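You operate a simulated robot arm through the tools that you are given. There is no shell and no other tool. Be economical: measure what you need, move in short steps, check, and stop when the job is done.

The job below is to be done with a simulated robot arm. You get a single attempt, and the scene is never put back.

Task
Pack the card's two bottles in the carrier; set it on the cart.
Fine: shut the carrier's open side once both are in, before the carry; each bottle stands upright in a cell; the cart stays braked; the other bottles stay. Set down upright: carrier.

The check looks at the end state, three seconds after you hand in, the way a careful person would. Anything else that was tipped, shoved, dropped, spilled or broken makes it a failure.

Robot
A 6-joint arm with a four-finger gripper on a trunk, on a base that drives. Base frame: it is fixed to the floor where the robot stands at the start and does not move with it; the origin is under the middle of the robot, x ahead of it, y to its left, z up; the surface under the hand at the start is at about z = 88. Readings come in cm, degrees, newtons and seconds.
With the tool pointing down near the work surface it reaches from about 16 to 92 cm from the robot's upright axis, wherever it stands. Its first joint turns from -166.0 to 166.0 degrees. Places, roughly: brake lever of the cart [-70, 70, 80]; carrier side [20, 30, 90]; deck of the cart [-40, 100, 50]. Payload 3.43 kg.
The TCP is the grasp point between the finger pads, 3 cm short of the fingertips. In the tool frame z runs along the fingers and y along their closing line. Largest opening 12 cm; the body of the gripper starts 8.5 cm behind the TCP.
Orientation is that of the tool frame in the base frame, as a unit quaternion [x, y, z, w]. With the fingers straight down and closing along the base's y, the tool's x points along the base's -x, its y along +y and its z along -z.

Tools
- The arm moves only by the tool apply_moves. Its argument "targets" is a list of rows, each a list of 7 numbers: the turn, a rotation vector about the base's x, y, z in units of 4 degrees (1.0 is 4 degrees), then the shift along the base's x, y, z in units of 25 mm (1.0 is 25 mm), then the closure, from 0 (fully open) to 1 (shut). In form: [[wx, wy, wz, dx, dy, dz, gripper], ...]. A call has 1 to 12 rows; each row shifts and turns the commanded pose from where the row before left it. A call with a number of a shift or a turn outside -1 to 1 is refused whole. Each row takes 0.2 s and may step no farther than 5 cm and 8.6 degrees from the row before; otherwise, or with a gripper value out of range, the whole call is refused. A pose out of reach is approached as far as the arm can. The call stops where the force on the tool passes 50 N (or 10 N more than at its start, if that is more) or the arm is blocked; 0.2 s more then pass. The fingers move at their own pace and stop on an object; they squeeze with about 22 N. The grip force told is the motor's: it shows also when the fingers shut on nothing. Time passes only in rows, and 0.2 s behind the last, so rows that do not move let the fingers close. It gives the time, the measured TCP pose, the force on the tool (base axes), the opening and the grip force at its end, in the units of the frame above (readings bear some noise), with the torque about the TCP (base axes, N m) and any sound that the robot's microphone picked up.
- Cameras (640 x 400 px; columns grow to the right, rows downward): "scene" is now at [6.25, 15.83, 149.71]; the picture's right is [-0.47, -0.88, 0.00], its down [-0.38, 0.20, -0.90] and it looks along [0.80, -0.42, -0.43] (base axes); focal length 214 px, centre (320, 200). "wrist" rides on the gripper at [7.1, -1.7, -12] in the tool frame; the picture's right is [0.23, 0.97, 0.00], its down [-0.81, 0.19, -0.55] and it looks along [-0.54, 0.13, 0.83] (tool axes); focal length 275 px, centre (320, 200). There is no depth. A picture from a camera that has moved, and an enlarged one, comes with that camera's place and axes in the base frame and with its lens.
- grab_frame(camera): a new picture of that camera. It takes no simulated time.
- slide_trunk(by): slides the trunk up (or, below 0, down) by that many cm; the arm and the scene camera ride with it, the base frame stays. It gives what a move gives, with no picture.
- drive_base(legs): drives the robot by 1 to 6 legs, each [ahead, left, turn to the left] in cm, cm and degrees, along the robot's own axes; the way and the turn of a leg run together, so that a leg with both is an arc; at most 150 cm and 180 degrees a leg. The arm and the cameras ride along, it lands a little off, and it stops where it bumps. It gives what a move gives.
- turn_head(pan, tilt): turns the head with the scene camera to pan (to the left, within 120 degrees either way) and tilt (down, from -29 to 69), counted from straight ahead of the robot. It gives what a move gives.
- inspect(camera, box): a new picture of the part [left, top, right, bottom] of that camera's present view, enlarged. It takes no simulated time.
- finish_job(): hands the job in; it is judged then, once.

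Go step by step. Nothing tells you exact positions but the pictures and the camera data: compare them with the known pose of the tool, close in by small moves and look again before you grip or let go. The budget is 120 turns and 78 pictures, counting those below and the enlarged ones. Unless the task says otherwise, let go and move clear before handing in, and close with one line.

The tools are called after "Emit:" as name(argument=value, ...) on one line, values as JSON. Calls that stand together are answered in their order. apply_moves: Moves the arm, as the interface text tells. Its arguments: {"type":"object","properties":{"targets":{"type":"array","items":{"type":"array","items":{"type":"number"}}}},"required":["targets"]} The other tools are called the same way: slide_trunk (by) slides the trunk up or down; drive_base (legs) drives the base; turn_head (pan, tilt) turns the head that bears the scene camera; grab_frame (camera) takes a picture; inspect (camera, box) takes an enlarged picture of a part of a camera's view; finish_job () hands the job in.

At the start:

```text
clock: 0.0
tcp_pos: [50.3, 21.59, 120.53]
tcp_rot: [-0.001, 1.0, 0.001, 0.0]
force: [-0.4, -0.2, -0.2]
torque: [0.0, 0.02, -0.01]
grip_width: 12.01
grasp_force: 0.1
trunk travel left (down, up): [-5.0, 49.0]
robot x, y, heading: [0.0, -0.14, -0.0]
head pan, tilt: [120.3, 68.8]
```

scene: 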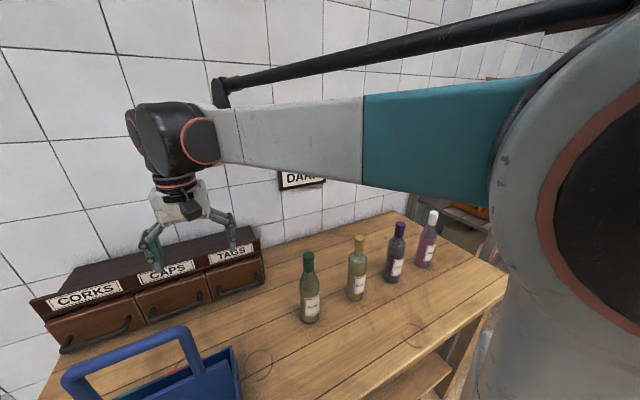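
wrist: 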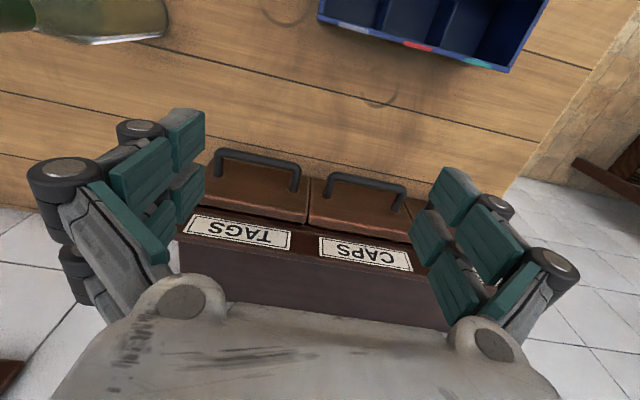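

I see a bench with four bottles, a row of drawers and a blue carrier; the card isn't in view yet. I'll turn the head to look at the carrier and find the card.

Emit:
turn_head(pan=30, tilt=40)

Emit:
grab_frame(camera="scene")

```text
clock: 1.6
tcp_pos: [50.28, 21.63, 120.59]
tcp_rot: [0.0, 1.0, 0.001, 0.0]
force: [0.0, -0.5, -0.1]
torque: [0.01, 0.02, 0.01]
grip_width: 11.98
grasp_force: 0.0
trunk travel left (down, up): [-5.0, 49.0]
robot x, y, heading: [-0.11, -0.13, 0.0]
head pan, tilt: [30.0, 40.0]
```

```text
75 pictures are left
camera scene: at [6.21, 15.81, 149.6], right [-0.47, -0.88, 0.0], down [-0.39, 0.21, -0.9], along [0.79, -0.42, -0.44], focal length 214 px, centre (320, 200)
```

scene: 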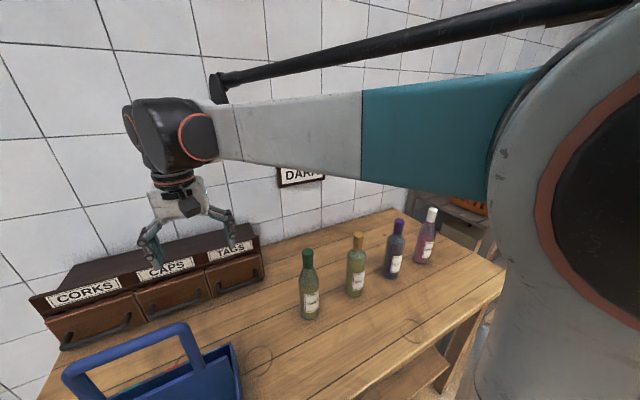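

The head reports the new angles but the view hasn't changed; perhaps the picture was taken before the turn. I'll look again.

Emit:
grab_frame(camera="scene")

```text
74 pictures are left
camera scene: at [6.21, 15.81, 149.6], right [-0.47, -0.88, 0.0], down [-0.39, 0.21, -0.9], along [0.79, -0.42, -0.44], focal length 214 px, centre (320, 200)
```

scene: 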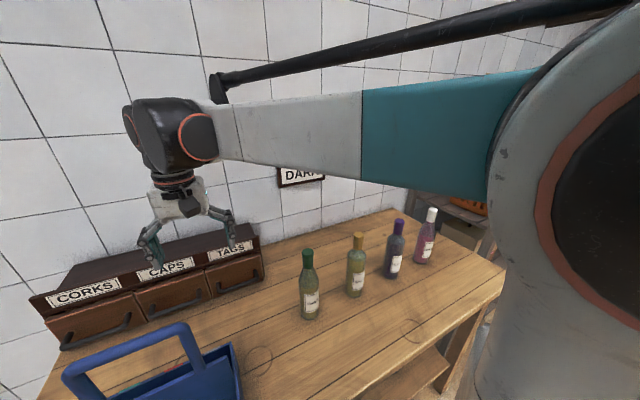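

The camera data are unchanged although the head says pan 30. I'll test with another angle.

Emit:
turn_head(pan=60, tilt=45)

```text
clock: 2.6
tcp_pos: [50.33, 21.67, 120.53]
tcp_rot: [0.0, 1.0, -0.001, 0.0]
force: [0.5, -0.4, 0.3]
torque: [0.01, -0.04, 0.0]
grip_width: 12.0
grasp_force: 0.2
trunk travel left (down, up): [-5.0, 49.0]
robot x, y, heading: [0.28, 0.01, 0.1]
head pan, tilt: [60.0, 45.0]
```

Emit:
grab_frame(camera="scene")

```text
73 pictures are left
camera scene: at [6.19, 15.8, 149.54], right [-0.47, -0.88, 0.0], down [-0.39, 0.21, -0.9], along [0.79, -0.42, -0.44], focal length 214 px, centre (320, 200)
```

scene: 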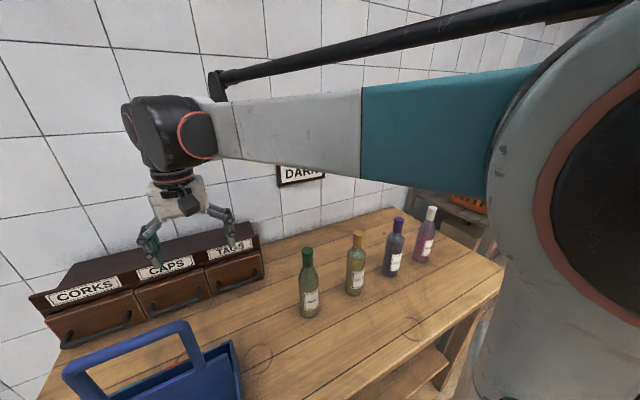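

The head doesn't really turn the camera, so I'll use the wrist camera and the base for looking. A partly hidden sign "DARK…" may be the card; I'll zoom on it, and on the bottles.

Emit:
inspect(camera="scene", box=[250, 150, 450, 330])

Emit:
apply_moves(targets=[[0, 0, 0, -1, 1, 0, 0], [0, 0, 0, -1, 1, 0, 0], [0, 0, 0, -1, 1, 0, 0], [0, 0, 0, -1, 1, 0, 0], [0, 0, 0, -1, 1, 0, 0], [0, 0, 0, -1, 1, 0, 0]])

```text
2.22 times, centred on (350, 240) of scene
camera zoom: at [6.19, 15.8, 149.54], right [-0.47, -0.88, 0.0], down [-0.39, 0.21, -0.9], along [0.79, -0.42, -0.44], focal length 477 px, centre (253, 111)
```

zoom: 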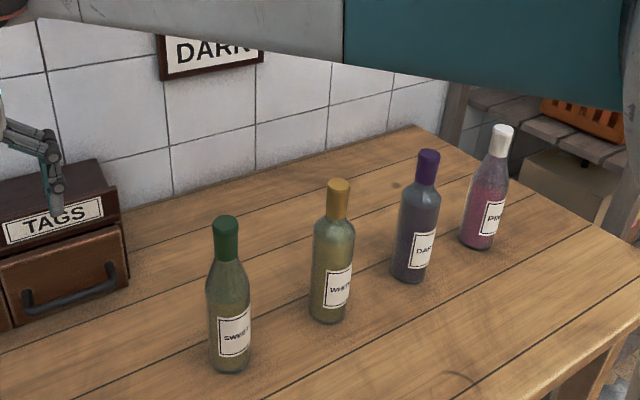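

```text
clock: 4.0
tcp_pos: [35.16, 36.62, 120.43]
tcp_rot: [0.0, 1.0, 0.001, -0.001]
force: [0.1, 0.0, -0.7]
torque: [0.04, -0.02, -0.02]
grip_width: 11.99
grasp_force: 0.0
trunk travel left (down, up): [-5.0, 49.0]
robot x, y, heading: [0.2, 0.0, -0.2]
head pan, tilt: [60.0, 45.0]
```

Bottles: SWEET (green), WHITE (gold), DARK (purple), PINK (white), and the wall card says DARK plus a hidden line. I've moved the arm toward the carrier, so I'll look with both cameras.

Emit:
grab_frame(camera="scene")

Emit:
grab_frame(camera="wrist")

```text
71 pictures are left
camera scene: at [4.44, 14.16, 147.9], right [-0.69, -0.73, 0.0], down [-0.44, 0.41, -0.8], along [0.58, -0.55, -0.6], focal length 214 px, centre (320, 200)
```

scene: 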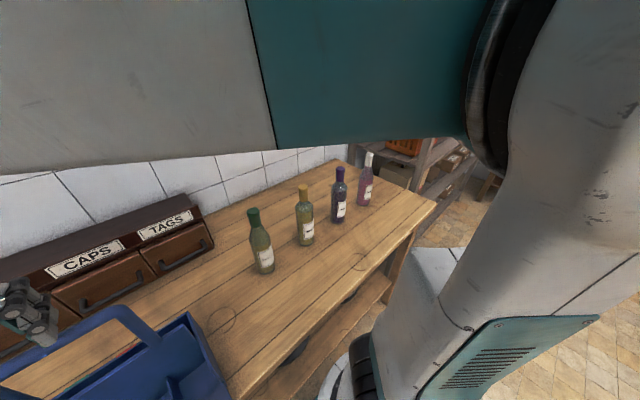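

```text
70 pictures are left
camera wrist: at [28.14, 34.84, 132.43], right [-0.23, 0.97, 0.0], down [0.81, 0.19, 0.55], along [0.54, 0.13, -0.83], focal length 275 px, centre (320, 200)
```

wrist: 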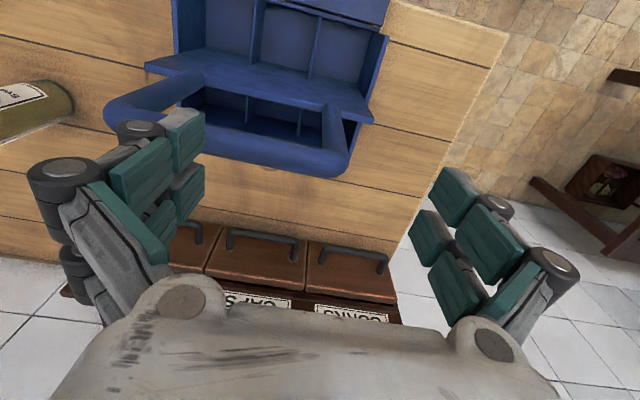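

The scene camera has now moved after time passed, so the head may be turning slowly or mirrored. I'll command pan 0 with a flat tilt, let time pass and check.

Emit:
turn_head(pan=60, tilt=20)

Emit:
apply_moves(targets=[[0, 0, 0, 0, 0, 0, 0], [0, 0, 0, 0, 0, 0, 0], [0, 0, 0, 0, 0, 0, 0], [0, 0, 0, 0, 0, 0, 0], [0, 0, 0, 0, 0, 0, 0], [0, 0, 0, 0, 0, 0, 0]])

Emit:
grab_frame(camera="scene")

```text
clock: 4.9
tcp_pos: [35.36, 36.63, 120.42]
tcp_rot: [0.0, 1.0, 0.0, 0.0]
force: [-0.1, 0.7, -0.5]
torque: [0.01, -0.01, 0.0]
grip_width: 12.01
grasp_force: 0.1
trunk travel left (down, up): [-5.0, 49.0]
robot x, y, heading: [0.16, 0.08, -0.0]
head pan, tilt: [60.0, 20.0]
```

```text
clock: 6.3
tcp_pos: [35.25, 36.54, 120.54]
tcp_rot: [-0.001, 1.0, -0.001, 0.0]
force: [-0.5, 0.7, 0.1]
torque: [0.01, 0.01, -0.05]
grip_width: 11.96
grasp_force: 0.0
trunk travel left (down, up): [-5.0, 49.0]
robot x, y, heading: [0.03, 0.11, -0.1]
head pan, tilt: [60.0, 20.0]
```

```text
69 pictures are left
camera scene: at [5.98, 15.16, 150.64], right [-0.53, -0.85, 0.0], down [-0.28, 0.18, -0.94], along [0.8, -0.5, -0.33], focal length 214 px, centre (320, 200)
```

scene: 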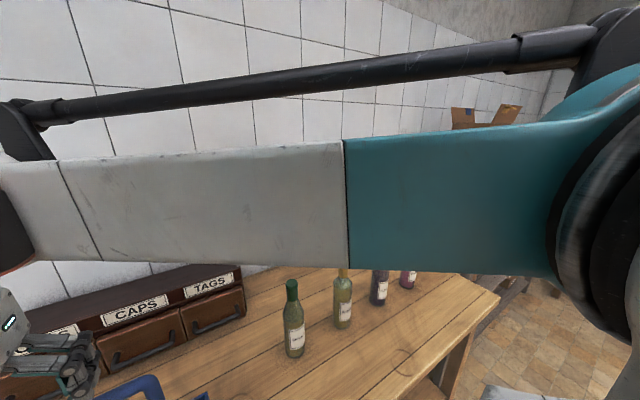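

The head responds oddly. I'll test once more with a very different pan to learn the mapping.

Emit:
turn_head(pan=-40, tilt=20)

Emit:
grab_frame(camera="scene")

```text
clock: 8.1
tcp_pos: [35.28, 36.65, 120.32]
tcp_rot: [0.0, 1.0, 0.001, 0.0]
force: [0.1, 0.0, -1.4]
torque: [0.03, -0.01, -0.01]
grip_width: 11.99
grasp_force: 0.1
trunk travel left (down, up): [-5.0, 49.0]
robot x, y, heading: [-0.1, 0.21, 0.1]
head pan, tilt: [-40.0, 20.0]
```

```text
68 pictures are left
camera scene: at [5.23, 14.15, 150.55], right [-0.64, -0.77, 0.0], down [-0.26, 0.22, -0.94], along [0.72, -0.6, -0.34], focal length 214 px, centre (320, 200)
```

scene: 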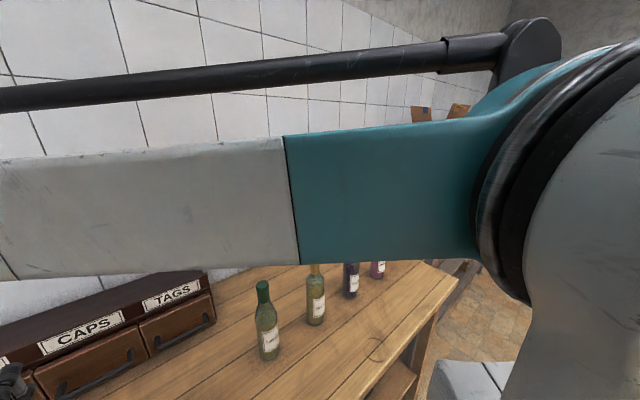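

The head follows commands to the right (pan -40), so the arm probably blocks it on the left. The wall sign stays hidden from there; I'll tilt the wrist camera up at the wall to read it.

Emit:
apply_moves(targets=[[0, -1, 0, 0, -1, 0.3, 0], [0, -1, 0, 0, -1, 0.3, 0], [0, -1, 0, 0, -1, 0.3, 0], [0, -1, 0, 0, -1, 0.3, 0], [0, -1, 0, 0, -1, 0.3, 0], [0, -1, 0, 0, -1, 0.3, 0], [0, -1, 0, 0, -1, 0.3, 0], [0, -1, 0, 0, -1, 0.3, 0], [0, -1, 0, 0, -1, 0.3, 0], [0, -1, 0, 0, -1, 0.3, 0], [0, -1, 0, 0, -1, 0.3, 0], [0, -1, 0, 0, -1, 0.3, 0]])

Emit:
grab_frame(camera="wrist")

```text
clock: 10.7
tcp_pos: [35.28, 6.6, 129.78]
tcp_rot: [0.001, 0.913, -0.001, 0.407]
force: [0.5, 0.2, -0.4]
torque: [-0.02, -0.01, -0.02]
grip_width: 12.0
grasp_force: 0.1
trunk travel left (down, up): [-5.0, 49.0]
robot x, y, heading: [-0.11, -0.32, -0.0]
head pan, tilt: [-40.0, 20.0]
```

```text
67 pictures are left
camera wrist: at [21.55, 4.82, 132.5], right [-0.15, 0.97, -0.17], down [0.13, 0.19, 0.97], along [0.98, 0.13, -0.16], focal length 275 px, centre (320, 200)
```

wrist: 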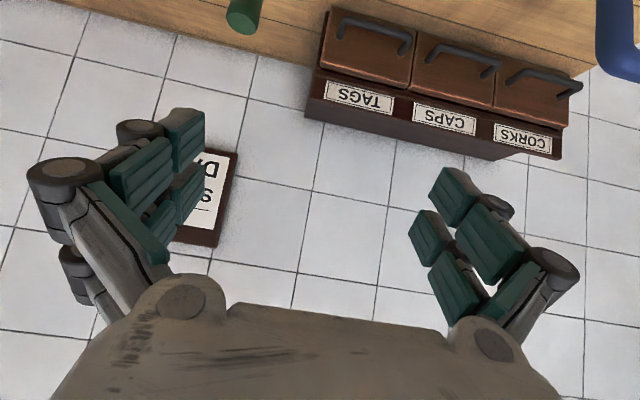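

The card shows "DA…" and "S…", probably DARK and SWEET. I'll shift right to read it fully.

Emit:
apply_moves(targets=[[0, 0, 0, 0, -1, 0, 0], [0, 0, 0, 0, -1, 0, 0], [0, 0, 0, 0, -1, 0, 0], [0, 0, 0, 0, -1, 0, 0], [0, 0, 0, 0, -1, 0, 0], [0, 0, 0, 0, -1, 0, 0], [0, 0, 0, 0, -1, 0, 0]])

Emit:
grab_frame(camera="wrist")

Emit:
turn_head(pan=40, tilt=50)

Emit:
grab_frame(camera="scene")

```text
clock: 12.2
tcp_pos: [35.7, -10.96, 129.19]
tcp_rot: [-0.004, 0.913, 0.002, 0.408]
force: [0.1, 0.4, 0.2]
torque: [0.03, -0.01, 0.02]
grip_width: 12.01
grasp_force: 0.0
trunk travel left (down, up): [-5.0, 49.0]
robot x, y, heading: [-0.36, -0.32, 0.1]
head pan, tilt: [-40.0, 20.0]
```

```text
66 pictures are left
camera wrist: at [22.1, -12.76, 131.87], right [-0.16, 0.97, -0.17], down [0.13, 0.19, 0.97], along [0.98, 0.14, -0.16], focal length 275 px, centre (320, 200)
```

wrist: 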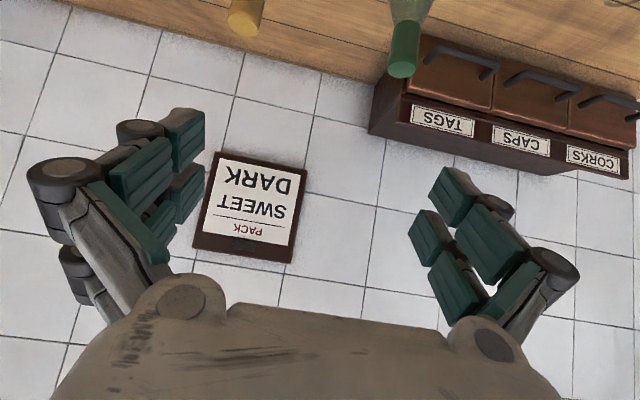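

```text
clock: 13.8
tcp_pos: [35.4, -11.0, 129.72]
tcp_rot: [-0.001, 0.914, 0.001, 0.407]
force: [0.4, 0.4, 0.3]
torque: [0.01, 0.01, 0.01]
grip_width: 12.01
grasp_force: 0.0
trunk travel left (down, up): [-5.0, 49.0]
robot x, y, heading: [0.15, 0.14, -0.0]
head pan, tilt: [40.0, 50.0]
```

```text
65 pictures are left
camera scene: at [3.98, 25.07, 146.0], right [0.64, -0.77, 0.0], down [-0.59, -0.49, -0.64], along [0.49, 0.41, -0.77], focal length 214 px, centre (320, 200)
```

scene: 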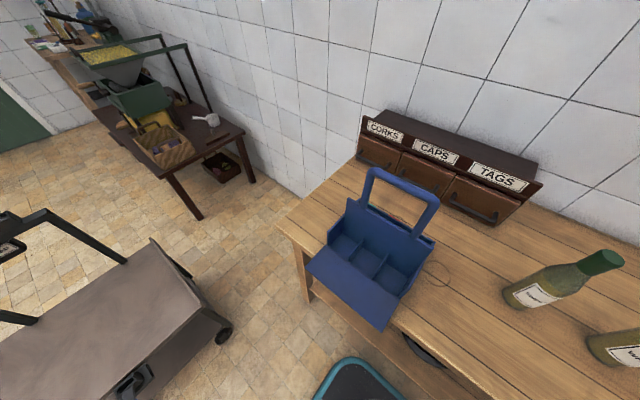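

The card says PACK SWEET, DARK, and the head works now that the arm is clear. I see the carrier with its front flap down and the cart to the left; I'll zoom on both.

Emit:
inspect(camera="scene", box=[290, 150, 460, 340])

Emit:
turn_head(pan=100, tilt=35)

Emit:
grab_frame(camera="scene")

```text
2.11 times, centred on (375, 245) of scene
camera zoom: at [3.98, 25.07, 146.0], right [0.64, -0.77, 0.0], down [-0.59, -0.49, -0.64], along [0.49, 0.41, -0.77], focal length 452 px, centre (204, 105)
```

zoom: 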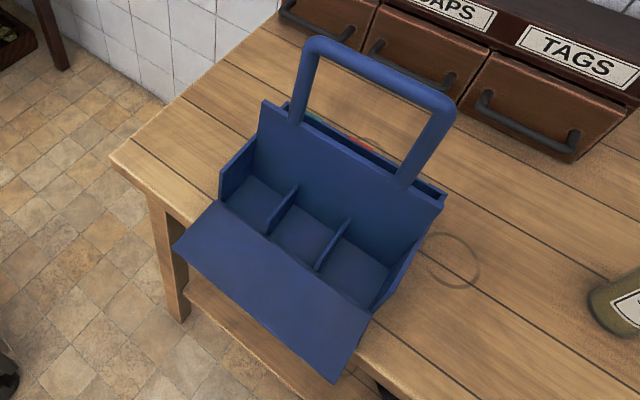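

```text
clock: 15.1
tcp_pos: [35.42, -10.89, 129.73]
tcp_rot: [-0.002, 0.913, 0.001, 0.407]
force: [0.4, 0.4, -0.7]
torque: [0.01, 0.0, 0.03]
grip_width: 11.99
grasp_force: 0.1
trunk travel left (down, up): [-5.0, 49.0]
robot x, y, heading: [-0.3, 0.2, -0.0]
head pan, tilt: [100.0, 35.0]
```

```text
63 pictures are left
camera scene: at [-3.44, 28.79, 148.17], right [0.98, 0.17, 0.0], down [0.1, -0.57, -0.82], along [-0.14, 0.81, -0.57], focal length 214 px, centre (320, 200)
```

scene: 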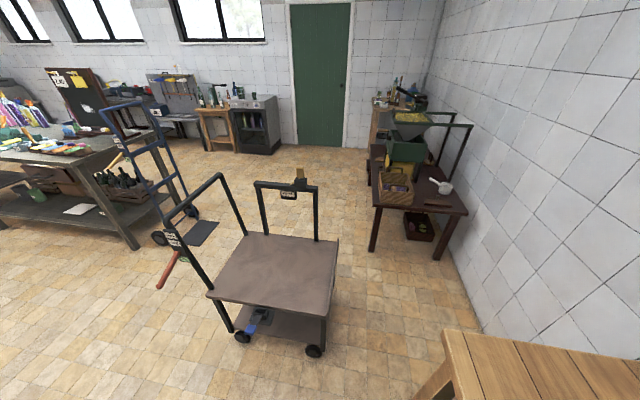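

SWEET and DARK are to go into the blue carrier, which has its flap toward the robot at about x 29, y 20–43; the cart stands to the left-behind. Next I'll bring the wrist camera straight above the carrier.

Emit:
turn_head(pan=-30, tilt=30)

Emit:
apply_moves(targets=[[0, 1, 0, 0, 0.85, 0, 0], [0, 1, 0, 0, 0.85, 0, 0], [0, 1, 0, 0, 0.85, 0, 0], [0, 1, 0, 0, 0.85, 0, 0], [0, 1, 0, 0, 0.85, 0, 0], [0, 1, 0, 0, 0.85, 0, 0], [0, 1, 0, 0, 0.85, 0, 0], [0, 1, 0, 0, 0.85, 0, 0], [0, 1, 0, 0, 0.85, 0, 0], [0, 1, 0, 0, 0.85, 0, 0], [0, 1, 0, 0, 0.85, 0, 0], [0, 1, 0, 0, 0.85, 0, 0]])

Emit:
apply_moves(targets=[[0, 1, 0, 0, 0.85, 0, 0], [0, 1, 0, 0, 0.85, 0, 0], [0, 1, 0, 0, 0.85, 0, 0], [0, 1, 0, 0, 0.85, 0, 0], [0, 1, 0, 0, 0.85, 0, 0], [0, 1, 0, 0, 0.85, 0, 0], [0, 1, 0, 0, 0.85, 0, 0], [0, 1, 0, 0, 0.85, 0, 0]])

Emit:
grab_frame(camera="wrist")

```text
clock: 17.2
tcp_pos: [35.45, -10.91, 129.84]
tcp_rot: [0.0, 0.914, 0.0, 0.406]
force: [0.4, 0.1, 1.0]
torque: [0.0, 0.02, 0.01]
grip_width: 11.99
grasp_force: 0.0
trunk travel left (down, up): [-5.0, 49.0]
robot x, y, heading: [0.03, 0.19, 0.0]
head pan, tilt: [-30.0, 30.0]
```

```text
clock: 19.8
tcp_pos: [35.31, 14.58, 129.59]
tcp_rot: [0.0, 1.0, 0.0, 0.0]
force: [-0.5, -0.6, 0.2]
torque: [0.0, -0.01, 0.03]
grip_width: 12.01
grasp_force: 0.1
trunk travel left (down, up): [-5.0, 49.0]
robot x, y, heading: [0.02, -0.04, 0.1]
head pan, tilt: [-30.0, 30.0]
```

```text
clock: 21.3
tcp_pos: [28.61, 23.73, 129.45]
tcp_rot: [-0.001, 0.976, 0.0, -0.218]
force: [-0.1, -0.6, 1.0]
torque: [0.08, -0.07, 0.02]
grip_width: 11.99
grasp_force: 0.0
trunk travel left (down, up): [-5.0, 49.0]
robot x, y, heading: [-0.16, -0.3, 0.1]
head pan, tilt: [-30.0, 30.0]
stopped in row 7: the arm was blocked; the commanded pose is now the measured one
```

```text
62 pictures are left
camera wrist: at [27.34, 21.94, 143.33], right [-0.21, 0.97, 0.1], down [0.97, 0.2, 0.15], along [0.13, 0.13, -0.98], focal length 275 px, centre (320, 200)
```

wrist: 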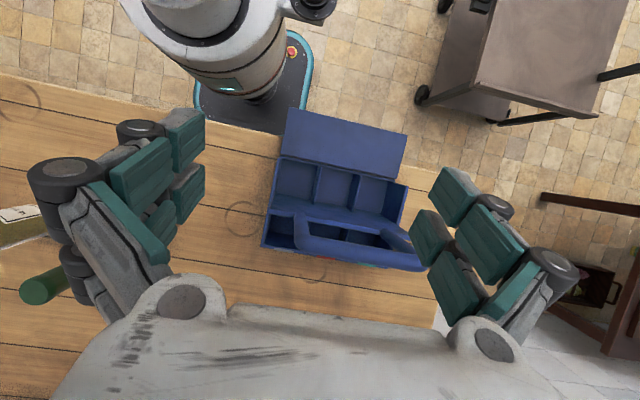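

From overhead I see the carrier: front row of three cells with the flap down toward me, then a ledge, the handle and a back row. I'll zoom in.

Emit:
inspect(camera="wrist", box=[230, 90, 450, 290])

```text
2.00 times, centred on (340, 190) of wrist
camera zoom: at [27.34, 21.94, 143.33], right [-0.21, 0.97, 0.1], down [0.97, 0.2, 0.15], along [0.13, 0.13, -0.98], focal length 551 px, centre (280, 220)
```

zoom: 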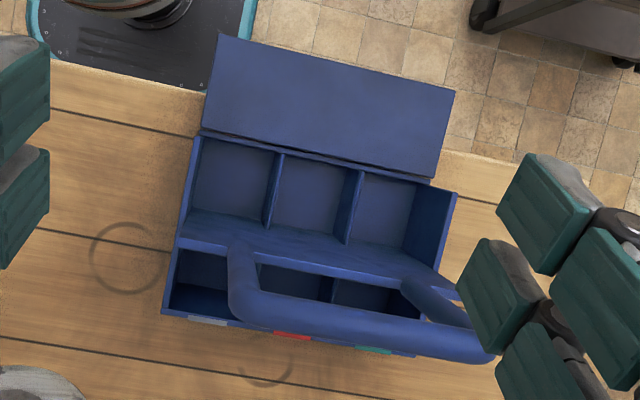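

The carrier's geometry: centre wall and handle at x≈35.5, front cells centred x≈31.7, back cells x≈39.3, y centres ≈24, 31.7, 39.5; the flap overhangs the bench edge. To balance it I'll put SWEET in a back cell and DARK in the diagonally opposite front cell. First I go above SWEET.

Emit:
apply_moves(targets=[[0, -0.53, 0, 0.55, -0.86, 0, 0], [0, -0.53, 0, 0.55, -0.86, 0, 0], [0, -0.53, 0, 0.55, -0.86, 0, 0], [0, -0.53, 0, 0.55, -0.86, 0, 0], [0, -0.53, 0, 0.55, -0.86, 0, 0], [0, -0.53, 0, 0.55, -0.86, 0, 0], [0, -0.53, 0, 0.55, -0.86, 0, 0], [0, -0.53, 0, 0.55, -0.86, 0, 0], [0, -0.53, 0, 0.55, -0.86, 0, 0], [0, -0.53, 0, 0.55, -0.86, 0, 0], [0, -0.53, 0, 0.55, -0.86, 0, 0], [0, -0.53, 0, 0.55, -0.86, 0, 0]])

Emit:
grab_frame(camera="wrist")

Emit:
grab_frame(camera="scene")

```text
clock: 23.9
tcp_pos: [46.28, -1.68, 129.3]
tcp_rot: [0.0, 1.0, 0.0, 0.003]
force: [0.3, 0.1, -0.5]
torque: [0.0, -0.02, 0.02]
grip_width: 12.02
grasp_force: 0.0
trunk travel left (down, up): [-5.0, 49.0]
robot x, y, heading: [-0.25, -0.04, 0.0]
head pan, tilt: [-30.0, 30.0]
```

```text
60 pictures are left
camera wrist: at [39.17, -3.47, 141.29], right [-0.23, 0.97, 0.0], down [0.81, 0.19, 0.56], along [0.54, 0.13, -0.83], focal length 275 px, centre (320, 200)
```

wrist: 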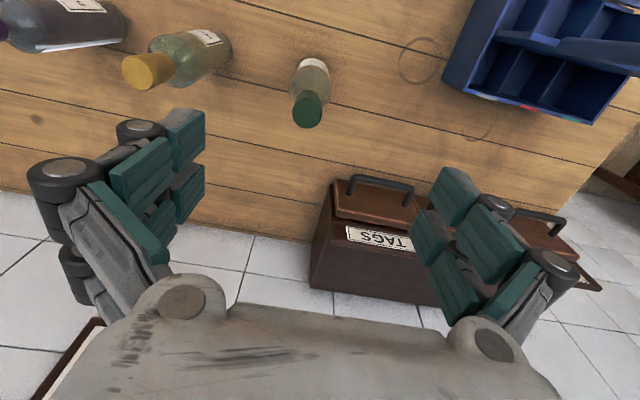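

```text
59 pictures are left
camera scene: at [6.97, 17.96, 149.32], right [-0.24, -0.97, 0.0], down [-0.45, 0.11, -0.89], along [0.86, -0.21, -0.46], focal length 214 px, centre (320, 200)
```

scene: 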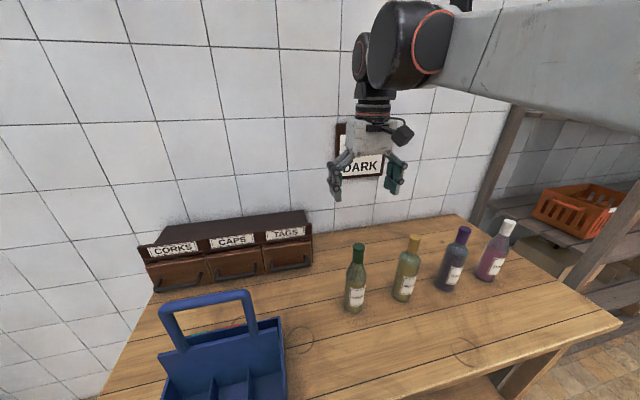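

SWEET's cap is at about (46.9, -2.6) with its top at z≈113.5. I'll descend partway with open fingers and check.

Emit:
apply_moves(targets=[[0, 0, 0, 0.25, -0.35, 0, 0], [0, 0, 0, 0, 0, -1, 0], [0, 0, 0, 0, 0, -1, 0], [0, 0, 0, 0, 0, -1, 0], [0, 0, 0, 0, 0, -1, 0]])

Emit:
grab_frame(camera="wrist")

Emit:
inspect(camera="scene", box=[300, 130, 460, 330])

```text
clock: 25.1
tcp_pos: [46.25, -2.7, 119.23]
tcp_rot: [-0.001, 1.0, -0.001, 0.001]
force: [-0.4, -0.6, 0.1]
torque: [0.02, -0.01, 0.0]
grip_width: 12.0
grasp_force: 0.1
trunk travel left (down, up): [-5.0, 49.0]
robot x, y, heading: [0.14, 0.08, -0.1]
head pan, tilt: [-30.0, 30.0]
```

```text
58 pictures are left
camera wrist: at [39.17, -4.32, 131.23], right [-0.23, 0.97, 0.0], down [0.81, 0.19, 0.56], along [0.54, 0.13, -0.83], focal length 275 px, centre (320, 200)
```

wrist: 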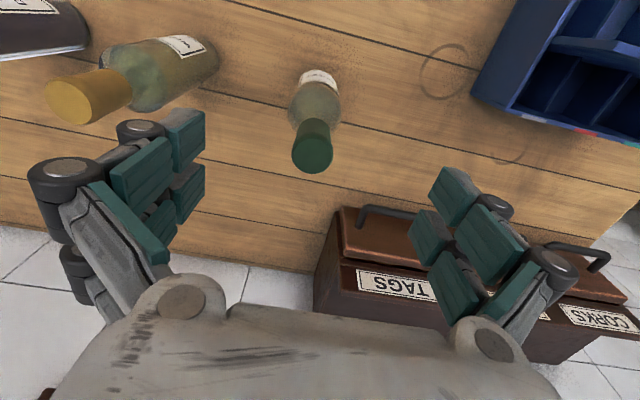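

```text
2.00 times, centred on (380, 230) of scene
camera zoom: at [6.97, 18.04, 149.24], right [-0.23, -0.97, 0.0], down [-0.46, 0.11, -0.88], along [0.86, -0.2, -0.47], focal length 429 px, centre (200, 140)
```

zoom: 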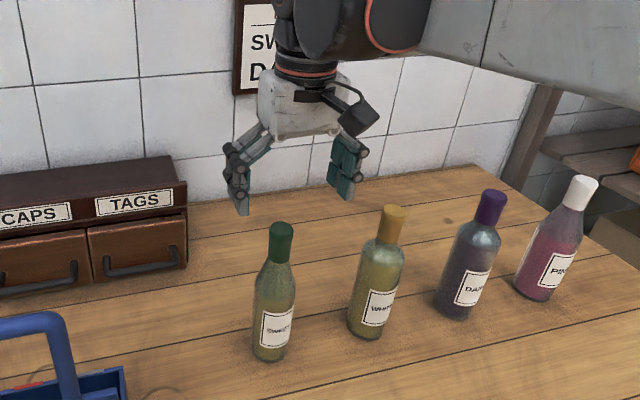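

The cap is at about (47.1, -2.9); I'll nudge forward and lower to grip height at z≈110.7.

Emit:
apply_moves(targets=[[0, 0, 0, 0.32, -0.08, 0, 0], [0, 0, 0, 0, 0, -1, 0], [0, 0, 0, 0, 0, -1, 0], [0, 0, 0, 0, 0, -0.7, 0], [0, 0, 0, 0, 0, -0.7, 0]])

Emit:
grab_frame(camera="wrist")

Emit:
inspect(camera="scene", box=[300, 180, 420, 330])

```text
clock: 26.3
tcp_pos: [47.22, -2.99, 110.88]
tcp_rot: [-0.001, 1.0, 0.0, 0.001]
force: [0.2, -0.1, -0.1]
torque: [-0.03, 0.01, 0.01]
grip_width: 12.0
grasp_force: 0.0
trunk travel left (down, up): [-5.0, 49.0]
robot x, y, heading: [-0.06, 0.12, 0.2]
head pan, tilt: [-30.0, 30.0]
```

```text
56 pictures are left
camera wrist: at [40.07, -4.66, 122.87], right [-0.23, 0.97, 0.0], down [0.81, 0.19, 0.56], along [0.54, 0.13, -0.83], focal length 275 px, centre (320, 200)
```

wrist: 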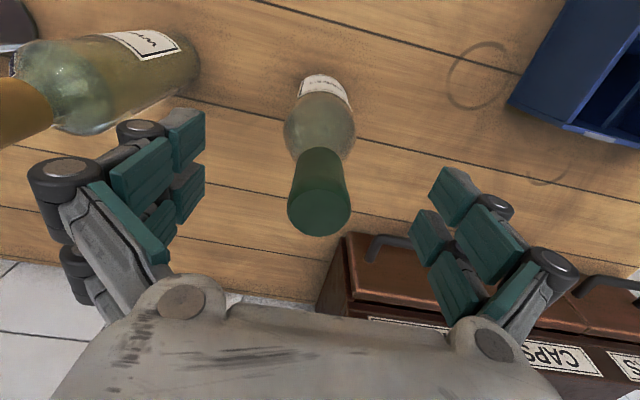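

```text
2.67 times, centred on (360, 255) of scene
camera zoom: at [6.99, 18.4, 149.02], right [-0.19, -0.98, 0.0], down [-0.48, 0.09, -0.87], along [0.85, -0.16, -0.49], focal length 572 px, centre (213, 53)
```

zoom: 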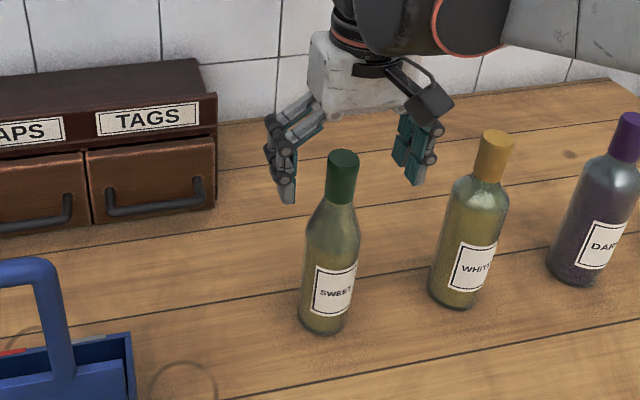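

The fingers straddle the cap, centred. I'll lower 1 cm more, close and read the grip.

Emit:
apply_moves(targets=[[0, 0, 0, 0, 0, -0.4, 0], [0, 0, 0, 0, 0, 0, 1], [0, 0, 0, 0, 0, 0, 1], [0, 0, 0, 0, 0, 0, 1], [0, 0, 0, 0, 0, 0, 1]])

```text
clock: 27.5
tcp_pos: [47.26, -2.85, 109.96]
tcp_rot: [-0.001, 1.0, -0.001, 0.002]
force: [0.4, 1.9, 5.6]
torque: [0.14, -0.21, 0.02]
grip_width: 3.05
grasp_force: 21.6
trunk travel left (down, up): [-5.0, 49.0]
robot x, y, heading: [-0.32, 0.07, 0.0]
head pan, tilt: [-30.0, 30.0]
```

Gripped at 3.05 cm width. I'll lift straight up and check.

Emit:
apply_moves(targets=[[0, 0, 0, 0, 0, 0.4, 1], [0, 0, 0, 0, 0, 0.8, 1], [0, 0, 0, 0, 0, 0.8, 1], [0, 0, 0, 0, 0, 1, 1], [0, 0, 0, 0, 0, 1, 1], [0, 0, 0, 0, 0, 1, 1], [0, 0, 0, 0, 0, 1, 1], [0, 0, 0, 0, 0, 1, 1]])

Emit:
grab_frame(camera="scene")

```text
clock: 29.3
tcp_pos: [48.35, -2.9, 127.52]
tcp_rot: [-0.001, 1.0, 0.0, 0.002]
force: [0.3, 0.1, -5.9]
torque: [0.0, 0.05, -0.02]
grip_width: 3.03
grasp_force: 22.0
trunk travel left (down, up): [-5.0, 49.0]
robot x, y, heading: [-0.22, 0.11, 0.0]
head pan, tilt: [-30.0, 30.0]
```

```text
54 pictures are left
camera scene: at [6.95, 18.04, 149.0], right [-0.23, -0.97, 0.0], down [-0.48, 0.11, -0.87], along [0.85, -0.2, -0.49], focal length 214 px, centre (320, 200)
```

scene: 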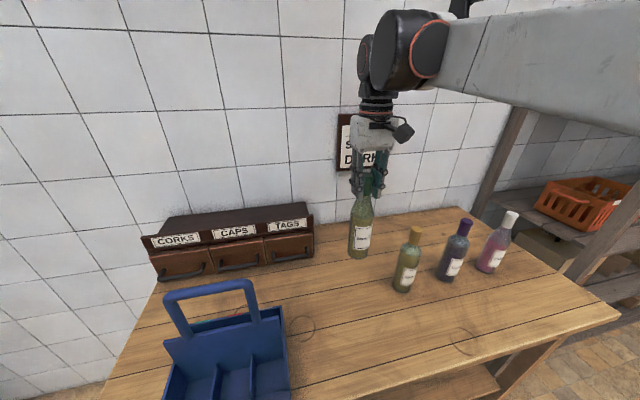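

SWEET is held upright (about 0.6 kg), bottom at z≈105.5. I'll carry it along y to the carrier's rear-right cell column, staying behind the carrier.

Emit:
apply_moves(targets=[[0, 0, 0, 0, 0.97, 0.1, 1], [0, 0, 0, 0, 0.97, 0.1, 1], [0, 0, 0, 0, 0.97, 0, 1], [0, 0, 0, 0, 0.97, 0, 1], [0, 0, 0, 0, 0.97, 0, 1], [0, 0, 0, 0, 0.97, 0, 1], [0, 0, 0, 0, 0.97, 0, 1], [0, 0, 0, 0, 0.97, 0, 1], [0, 0, 0, 0, 0.97, 0, 1], [0, 0, 0, 0, 0.97, 0, 1], [0, 0, 0, 0, 0.97, 0, 1]])

Emit:
turn_head(pan=5, tilt=45)

Emit:
grab_frame(camera="scene")

Emit:
grab_frame(camera="wrist")

```text
clock: 31.7
tcp_pos: [49.39, 22.11, 127.76]
tcp_rot: [0.023, 1.0, -0.001, 0.001]
force: [-0.5, -1.0, -7.3]
torque: [0.03, 0.08, 0.02]
grip_width: 3.04
grasp_force: 22.5
trunk travel left (down, up): [-5.0, 49.0]
robot x, y, heading: [-0.03, -0.01, -0.1]
head pan, tilt: [-30.0, 30.0]
```

```text
clock: 32.7
tcp_pos: [48.8, 23.12, 127.79]
tcp_rot: [0.014, 1.0, -0.001, 0.001]
force: [0.1, -0.4, -7.3]
torque: [-0.02, 0.03, 0.01]
grip_width: 3.05
grasp_force: 22.2
trunk travel left (down, up): [-5.0, 49.0]
robot x, y, heading: [0.17, 0.31, 0.1]
head pan, tilt: [5.0, 45.0]
```

```text
53 pictures are left
camera scene: at [7.15, 21.23, 149.07], right [0.12, -0.99, 0.0], down [-0.48, -0.06, -0.87], along [0.87, 0.1, -0.49], focal length 214 px, centre (320, 200)
```

scene: 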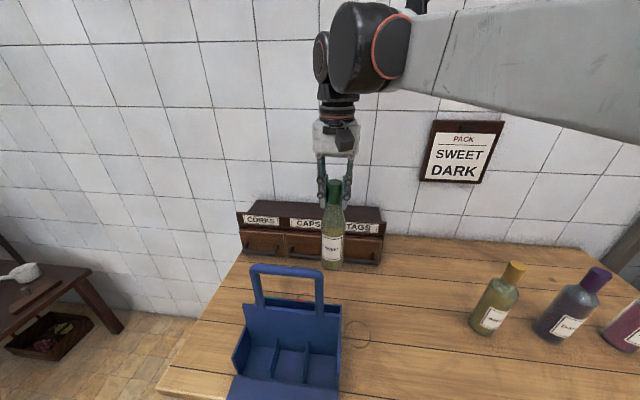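

```text
52 pictures are left
camera wrist: at [41.63, 21.43, 139.72], right [-0.21, 0.98, 0.0], down [0.81, 0.17, 0.55], along [0.54, 0.11, -0.83], focal length 275 px, centre (320, 200)
```

wrist: 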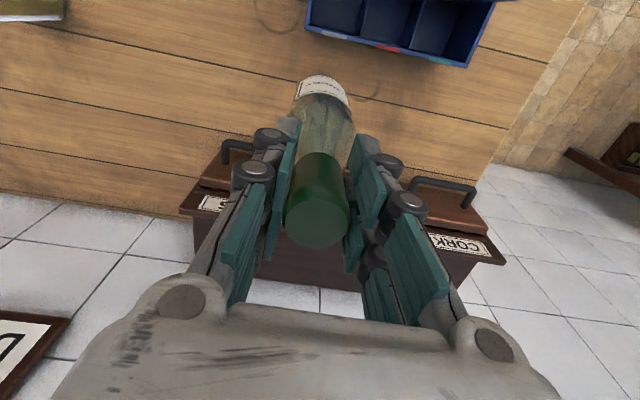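

The head was pushing on the arm; it now gives a good view to the front. I'll relax the head to the angles it actually has, then zoom on the carrier for cell positions.

Emit:
turn_head(pan=8, tilt=28)

Emit:
inspect(camera="scene", box=[220, 250, 380, 400])

Emit:
inspect(camera="wrist", box=[280, 0, 520, 90])

```text
clock: 33.5
tcp_pos: [48.34, 23.2, 127.69]
tcp_rot: [0.009, 1.0, -0.001, 0.001]
force: [-0.4, 0.6, -6.4]
torque: [0.01, 0.03, 0.0]
grip_width: 3.04
grasp_force: 21.5
trunk travel left (down, up): [-5.0, 49.0]
robot x, y, heading: [0.28, 0.2, -0.1]
head pan, tilt: [8.0, 28.0]
```

```text
2.67 times, centred on (300, 325) of scene
camera zoom: at [7.1, 21.36, 148.92], right [0.13, -0.99, 0.0], down [-0.5, -0.07, -0.86], along [0.86, 0.12, -0.5], focal length 572 px, centre (373, -133)
```

zoom: 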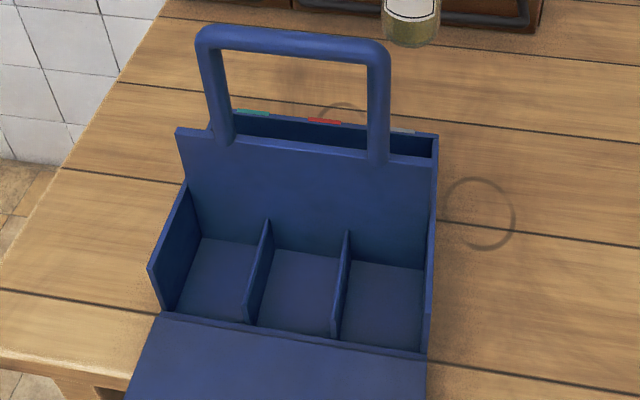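

```text
2.67 times, centred on (400, 45) of wrist
camera zoom: at [41.22, 21.59, 139.74], right [-0.21, 0.98, 0.0], down [0.81, 0.18, 0.55], along [0.54, 0.12, -0.83], focal length 734 px, centre (107, 613)
```

zoom: 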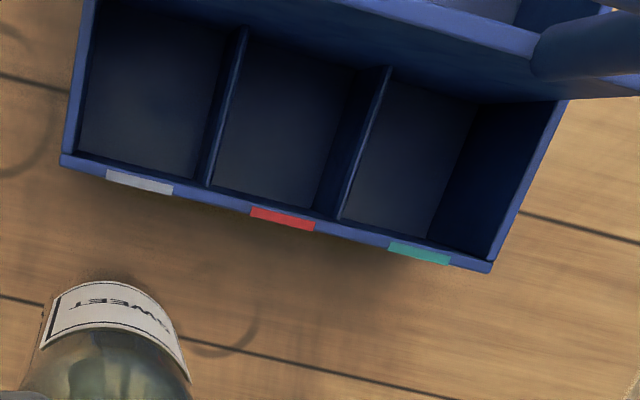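

Rear cell row spans x≈35.9–42.6, with the right-hand cell centred at about (39.25, 23.9). I'll move SWEET over it at height and check the pose.

Emit:
apply_moves(targets=[[0, 0, 0, -0.73, 0, 0, 1], [0, 0, 0, -0.73, 0, 0, 1], [0, 0, 0, -0.73, 0, 0, 1], [0, 0, 0, -0.73, 0, 0, 1], [0, 0, 0, -0.6, 0, 0, 1], [0, 0, 0, 0, 0, 0, 1], [0, 0, 0, 0, 0, 0, 1], [0, 0, 0, 0, 0, 0, 1]])

Emit:
grab_frame(camera="scene")

Emit:
grab_frame(camera="wrist")

```text
clock: 35.3
tcp_pos: [38.8, 23.48, 127.95]
tcp_rot: [0.005, 1.0, -0.001, 0.001]
force: [0.5, 0.0, -5.3]
torque: [-0.01, 0.07, -0.01]
grip_width: 3.07
grasp_force: 21.7
trunk travel left (down, up): [-5.0, 49.0]
robot x, y, heading: [0.0, 0.05, 0.2]
head pan, tilt: [8.0, 28.0]
```

```text
49 pictures are left
camera scene: at [7.23, 20.08, 149.25], right [-0.01, -1.0, 0.0], down [-0.47, 0.0, -0.88], along [0.88, -0.01, -0.47], focal length 214 px, centre (320, 200)
```

scene: 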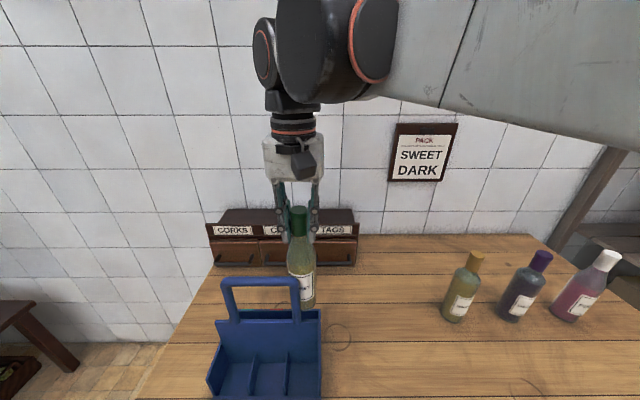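

```text
48 pictures are left
camera wrist: at [31.66, 21.85, 139.98], right [-0.22, 0.98, 0.0], down [0.81, 0.18, 0.56], along [0.54, 0.12, -0.83], focal length 275 px, centre (320, 200)
```

wrist: 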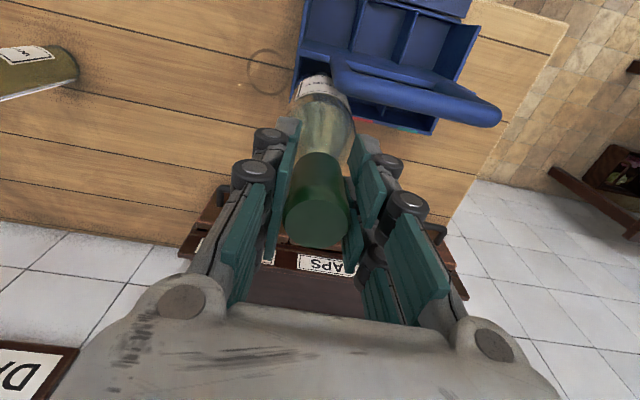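

The bottle may pass close to the handle post, so I'll zoom in on that gap before lowering.

Emit:
inspect(camera="scene", box=[190, 190, 350, 400])

Emit:
inspect(camera="wrist", box=[270, 20, 430, 150])

```text
1.90 times, centred on (270, 295) of scene
camera zoom: at [7.23, 20.08, 149.25], right [-0.01, -1.0, 0.0], down [-0.47, 0.0, -0.88], along [0.88, -0.01, -0.47], focal length 408 px, centre (415, 19)
```

zoom: 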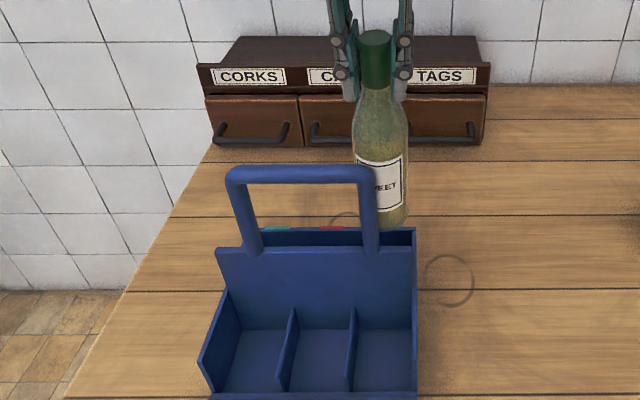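

```text
3.08 times, centred on (350, 85) of wrist
camera zoom: at [31.66, 21.85, 139.98], right [-0.22, 0.98, 0.0], down [0.81, 0.18, 0.56], along [0.54, 0.12, -0.83], focal length 847 px, centre (228, 554)
```

zoom: 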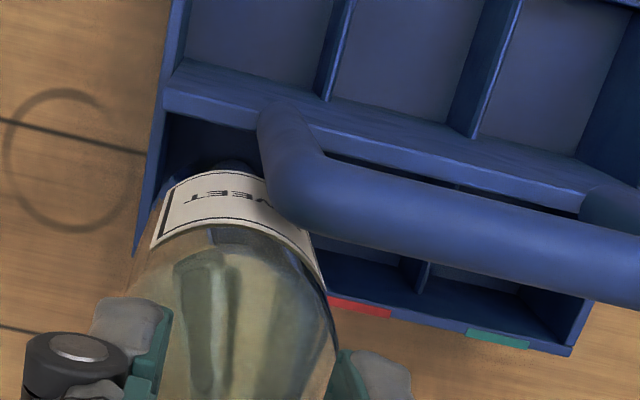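

Clearance to the handle post is about half a centimetre if I aim at (39.45, 23.5). I'll nudge there and let it settle.

Emit:
apply_moves(targets=[[0, 0, 0, 0.26, 0, 0, 1], [0, 0, 0, 0, 0, 0, 1], [0, 0, 0, 0, 0, 0, 1], [0, 0, 0, 0, 0, 0, 1]])

Emit:
apply_moves(targets=[[0, 0, 0, 0, 0, 0, 1]])

Emit:
apply_moves(targets=[[0, 0, 0, 0, 0, 0, 1]])

```text
clock: 36.3
tcp_pos: [39.35, 23.7, 128.02]
tcp_rot: [0.003, 1.0, -0.001, 0.002]
force: [0.3, -0.4, -6.9]
torque: [0.05, 0.03, 0.01]
grip_width: 3.06
grasp_force: 21.6
trunk travel left (down, up): [-5.0, 49.0]
robot x, y, heading: [-0.09, 0.26, 0.2]
head pan, tilt: [8.0, 28.0]
```

```text
clock: 36.7
tcp_pos: [39.36, 23.57, 127.93]
tcp_rot: [0.003, 1.0, -0.001, 0.003]
force: [0.1, 1.1, -6.2]
torque: [-0.01, 0.02, -0.02]
grip_width: 3.06
grasp_force: 22.2
trunk travel left (down, up): [-5.0, 49.0]
robot x, y, heading: [-0.04, 0.12, -0.2]
head pan, tilt: [8.0, 28.0]
```

```text
clock: 37.1
tcp_pos: [39.42, 23.59, 128.12]
tcp_rot: [0.003, 1.0, -0.001, 0.002]
force: [-1.0, 0.4, -7.1]
torque: [0.01, 0.06, 0.03]
grip_width: 3.05
grasp_force: 21.9
trunk travel left (down, up): [-5.0, 49.0]
robot x, y, heading: [-0.12, 0.25, 0.1]
head pan, tilt: [8.0, 28.0]
```

Stable at (39.4, 23.6). I'll lower SWEET so its base is just inside the rim, then look.

Emit:
apply_moves(targets=[[0, 0, 0, 0, 0, -0.6, 1], [0, 0, 0, 0, 0, -0.6, 1], [0, 0, 0, 0, 0, -0.6, 1], [0, 0, 0, 0, 0, -0.6, 1], [0, 0, 0, 0, 0, -0.6, 1], [0, 0, 0, 0, 0, -0.4, 1]])

Emit:
inspect(camera="wrist", box=[270, 20, 430, 150])

Emit:
inspect(camera="scene", box=[190, 190, 350, 400])

```text
clock: 38.5
tcp_pos: [39.2, 23.93, 119.4]
tcp_rot: [-0.001, 1.0, 0.0, 0.001]
force: [-0.1, -0.1, -6.2]
torque: [-0.02, 0.05, -0.02]
grip_width: 3.02
grasp_force: 21.8
trunk travel left (down, up): [-5.0, 49.0]
robot x, y, heading: [-0.02, -0.18, 0.4]
head pan, tilt: [8.0, 28.0]
```

```text
3.08 times, centred on (350, 85) of wrist
camera zoom: at [32.04, 22.21, 131.37], right [-0.23, 0.97, 0.0], down [0.81, 0.19, 0.56], along [0.54, 0.13, -0.83], focal length 847 px, centre (228, 554)
```

zoom: 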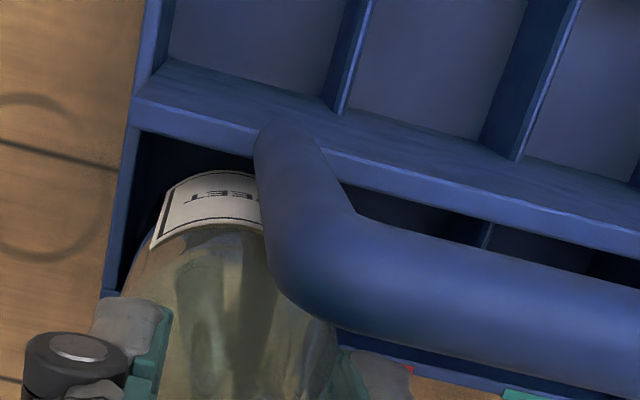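

```text
1.90 times, centred on (270, 295) of scene
camera zoom: at [7.15, 21.41, 149.26], right [0.14, -0.99, 0.0], down [-0.47, -0.07, -0.88], along [0.87, 0.12, -0.47], focal length 408 px, centre (415, 19)
```

zoom: 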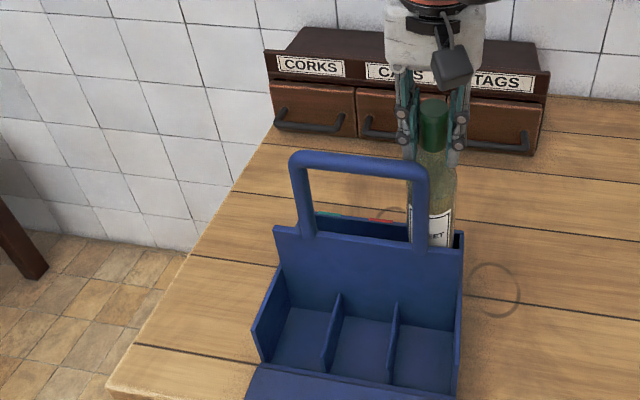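

It passes the post with its base at the cell mouth. I'll nudge slightly away from the post and keep lowering.

Emit:
apply_moves(targets=[[0, 0, 0, 0.08, -0.14, 0, 1], [0, 0, 0, 0, 0, -0.5, 1], [0, 0, 0, 0, 0, -0.5, 1], [0, 0, 0, 0, 0, -0.5, 1], [0, 0, 0, 0, 0, -0.5, 1], [0, 0, 0, 0, 0, -0.5, 1]])

Emit:
inspect(camera="wrist", box=[200, 0, 480, 250])

```text
clock: 39.9
tcp_pos: [39.35, 22.85, 114.3]
tcp_rot: [0.0, 1.0, -0.002, 0.0]
force: [-10.3, -7.3, 37.1]
torque: [-0.97, -0.12, -0.14]
grip_width: 5.31
grasp_force: 22.1
trunk travel left (down, up): [-5.0, 49.0]
robot x, y, heading: [-0.11, 0.26, -0.0]
head pan, tilt: [8.0, 28.0]
stopped in row 6: the force on the tool passed its limit at 76 N (the readings are from after the stop); the commanded pose is now the measured one
```

```text
1.60 times, centred on (340, 125) of wrist
camera zoom: at [32.15, 21.3, 126.34], right [-0.23, 0.97, -0.01], down [0.81, 0.19, 0.55], along [0.54, 0.12, -0.83], focal length 440 px, centre (288, 320)
```

zoom: 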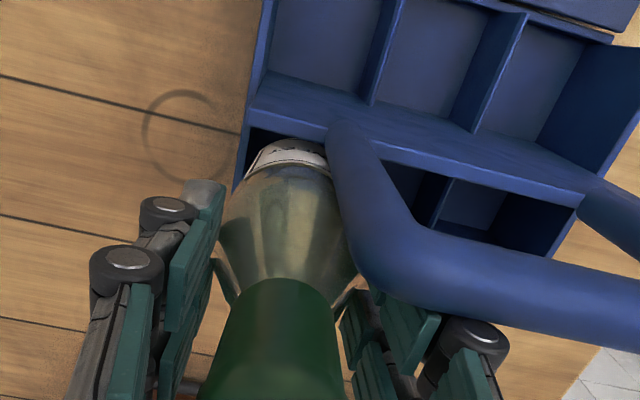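

The bottle hit something (76 N) and slid up in the fingers. I'll look from the scene camera before doing anything.

Emit:
inspect(camera="scene", box=[180, 150, 400, 400])

```text
1.60 times, centred on (290, 275) of scene
camera zoom: at [6.86, 21.21, 149.3], right [0.14, -0.99, 0.0], down [-0.46, -0.06, -0.88], along [0.88, 0.12, -0.47], focal length 343 px, centre (368, 80)
```

zoom: 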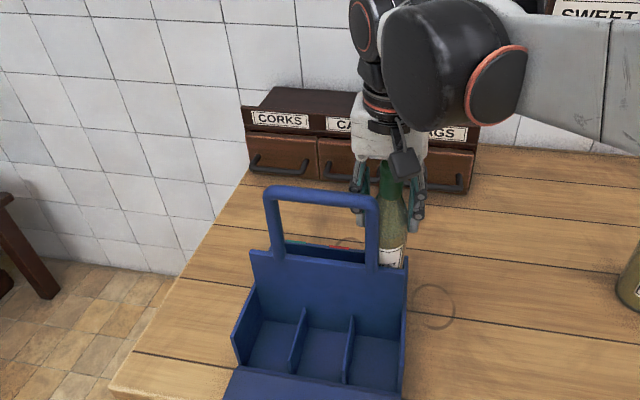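

The bottle's base caught a few centimetres below the rim and the forces point to contact on its +x/+y side. I'll raise slowly to unload and look at the cell again.

Emit:
apply_moves(targets=[[0, 0, 0, 0, 0, 0.3, 1], [0, 0, 0, 0, 0, 0.4, 1], [0, 0, 0, 0, 0, 0.4, 1], [0, 0, 0, 0, 0, 0.4, 1], [0, 0, 0, 0, 0, 0.4, 1]])

Emit:
grab_frame(camera="wrist")

Emit:
inspect(camera="scene", box=[220, 200, 360, 340])

```text
clock: 41.0
tcp_pos: [39.43, 23.45, 118.9]
tcp_rot: [0.0, 1.0, -0.003, 0.0]
force: [0.7, 0.4, -6.9]
torque: [0.0, 0.01, 0.01]
grip_width: 5.17
grasp_force: 21.8
trunk travel left (down, up): [-5.0, 49.0]
robot x, y, heading: [-0.18, 0.09, 0.2]
head pan, tilt: [8.0, 28.0]
```

```text
41 pictures are left
camera wrist: at [32.27, 21.67, 130.83], right [-0.23, 0.97, -0.01], down [0.81, 0.2, 0.55], along [0.54, 0.12, -0.83], focal length 275 px, centre (320, 200)
```

wrist: 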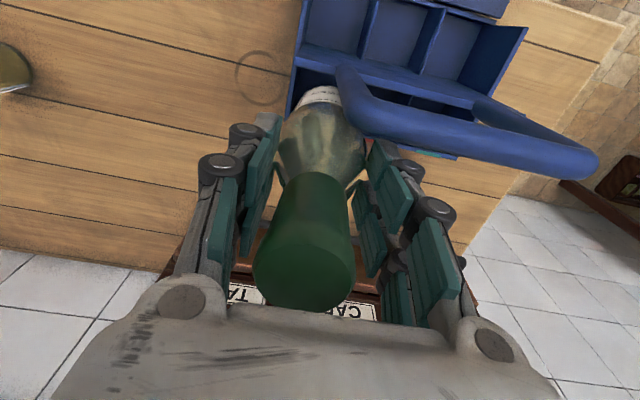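

```text
2.86 times, centred on (290, 270) of scene
camera zoom: at [7.16, 21.41, 149.26], right [0.14, -0.99, 0.0], down [-0.47, -0.07, -0.88], along [0.87, 0.12, -0.47], focal length 613 px, centre (406, 0)
```

zoom: 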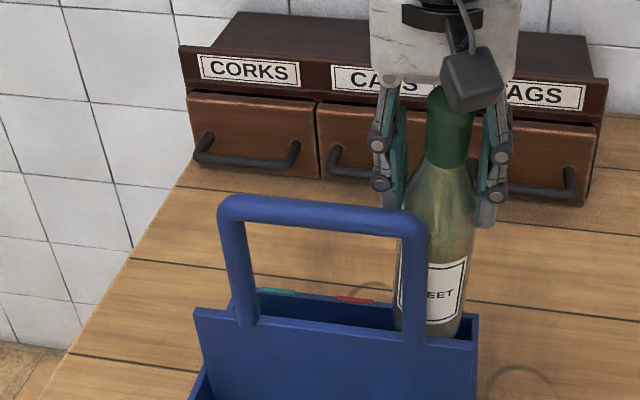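

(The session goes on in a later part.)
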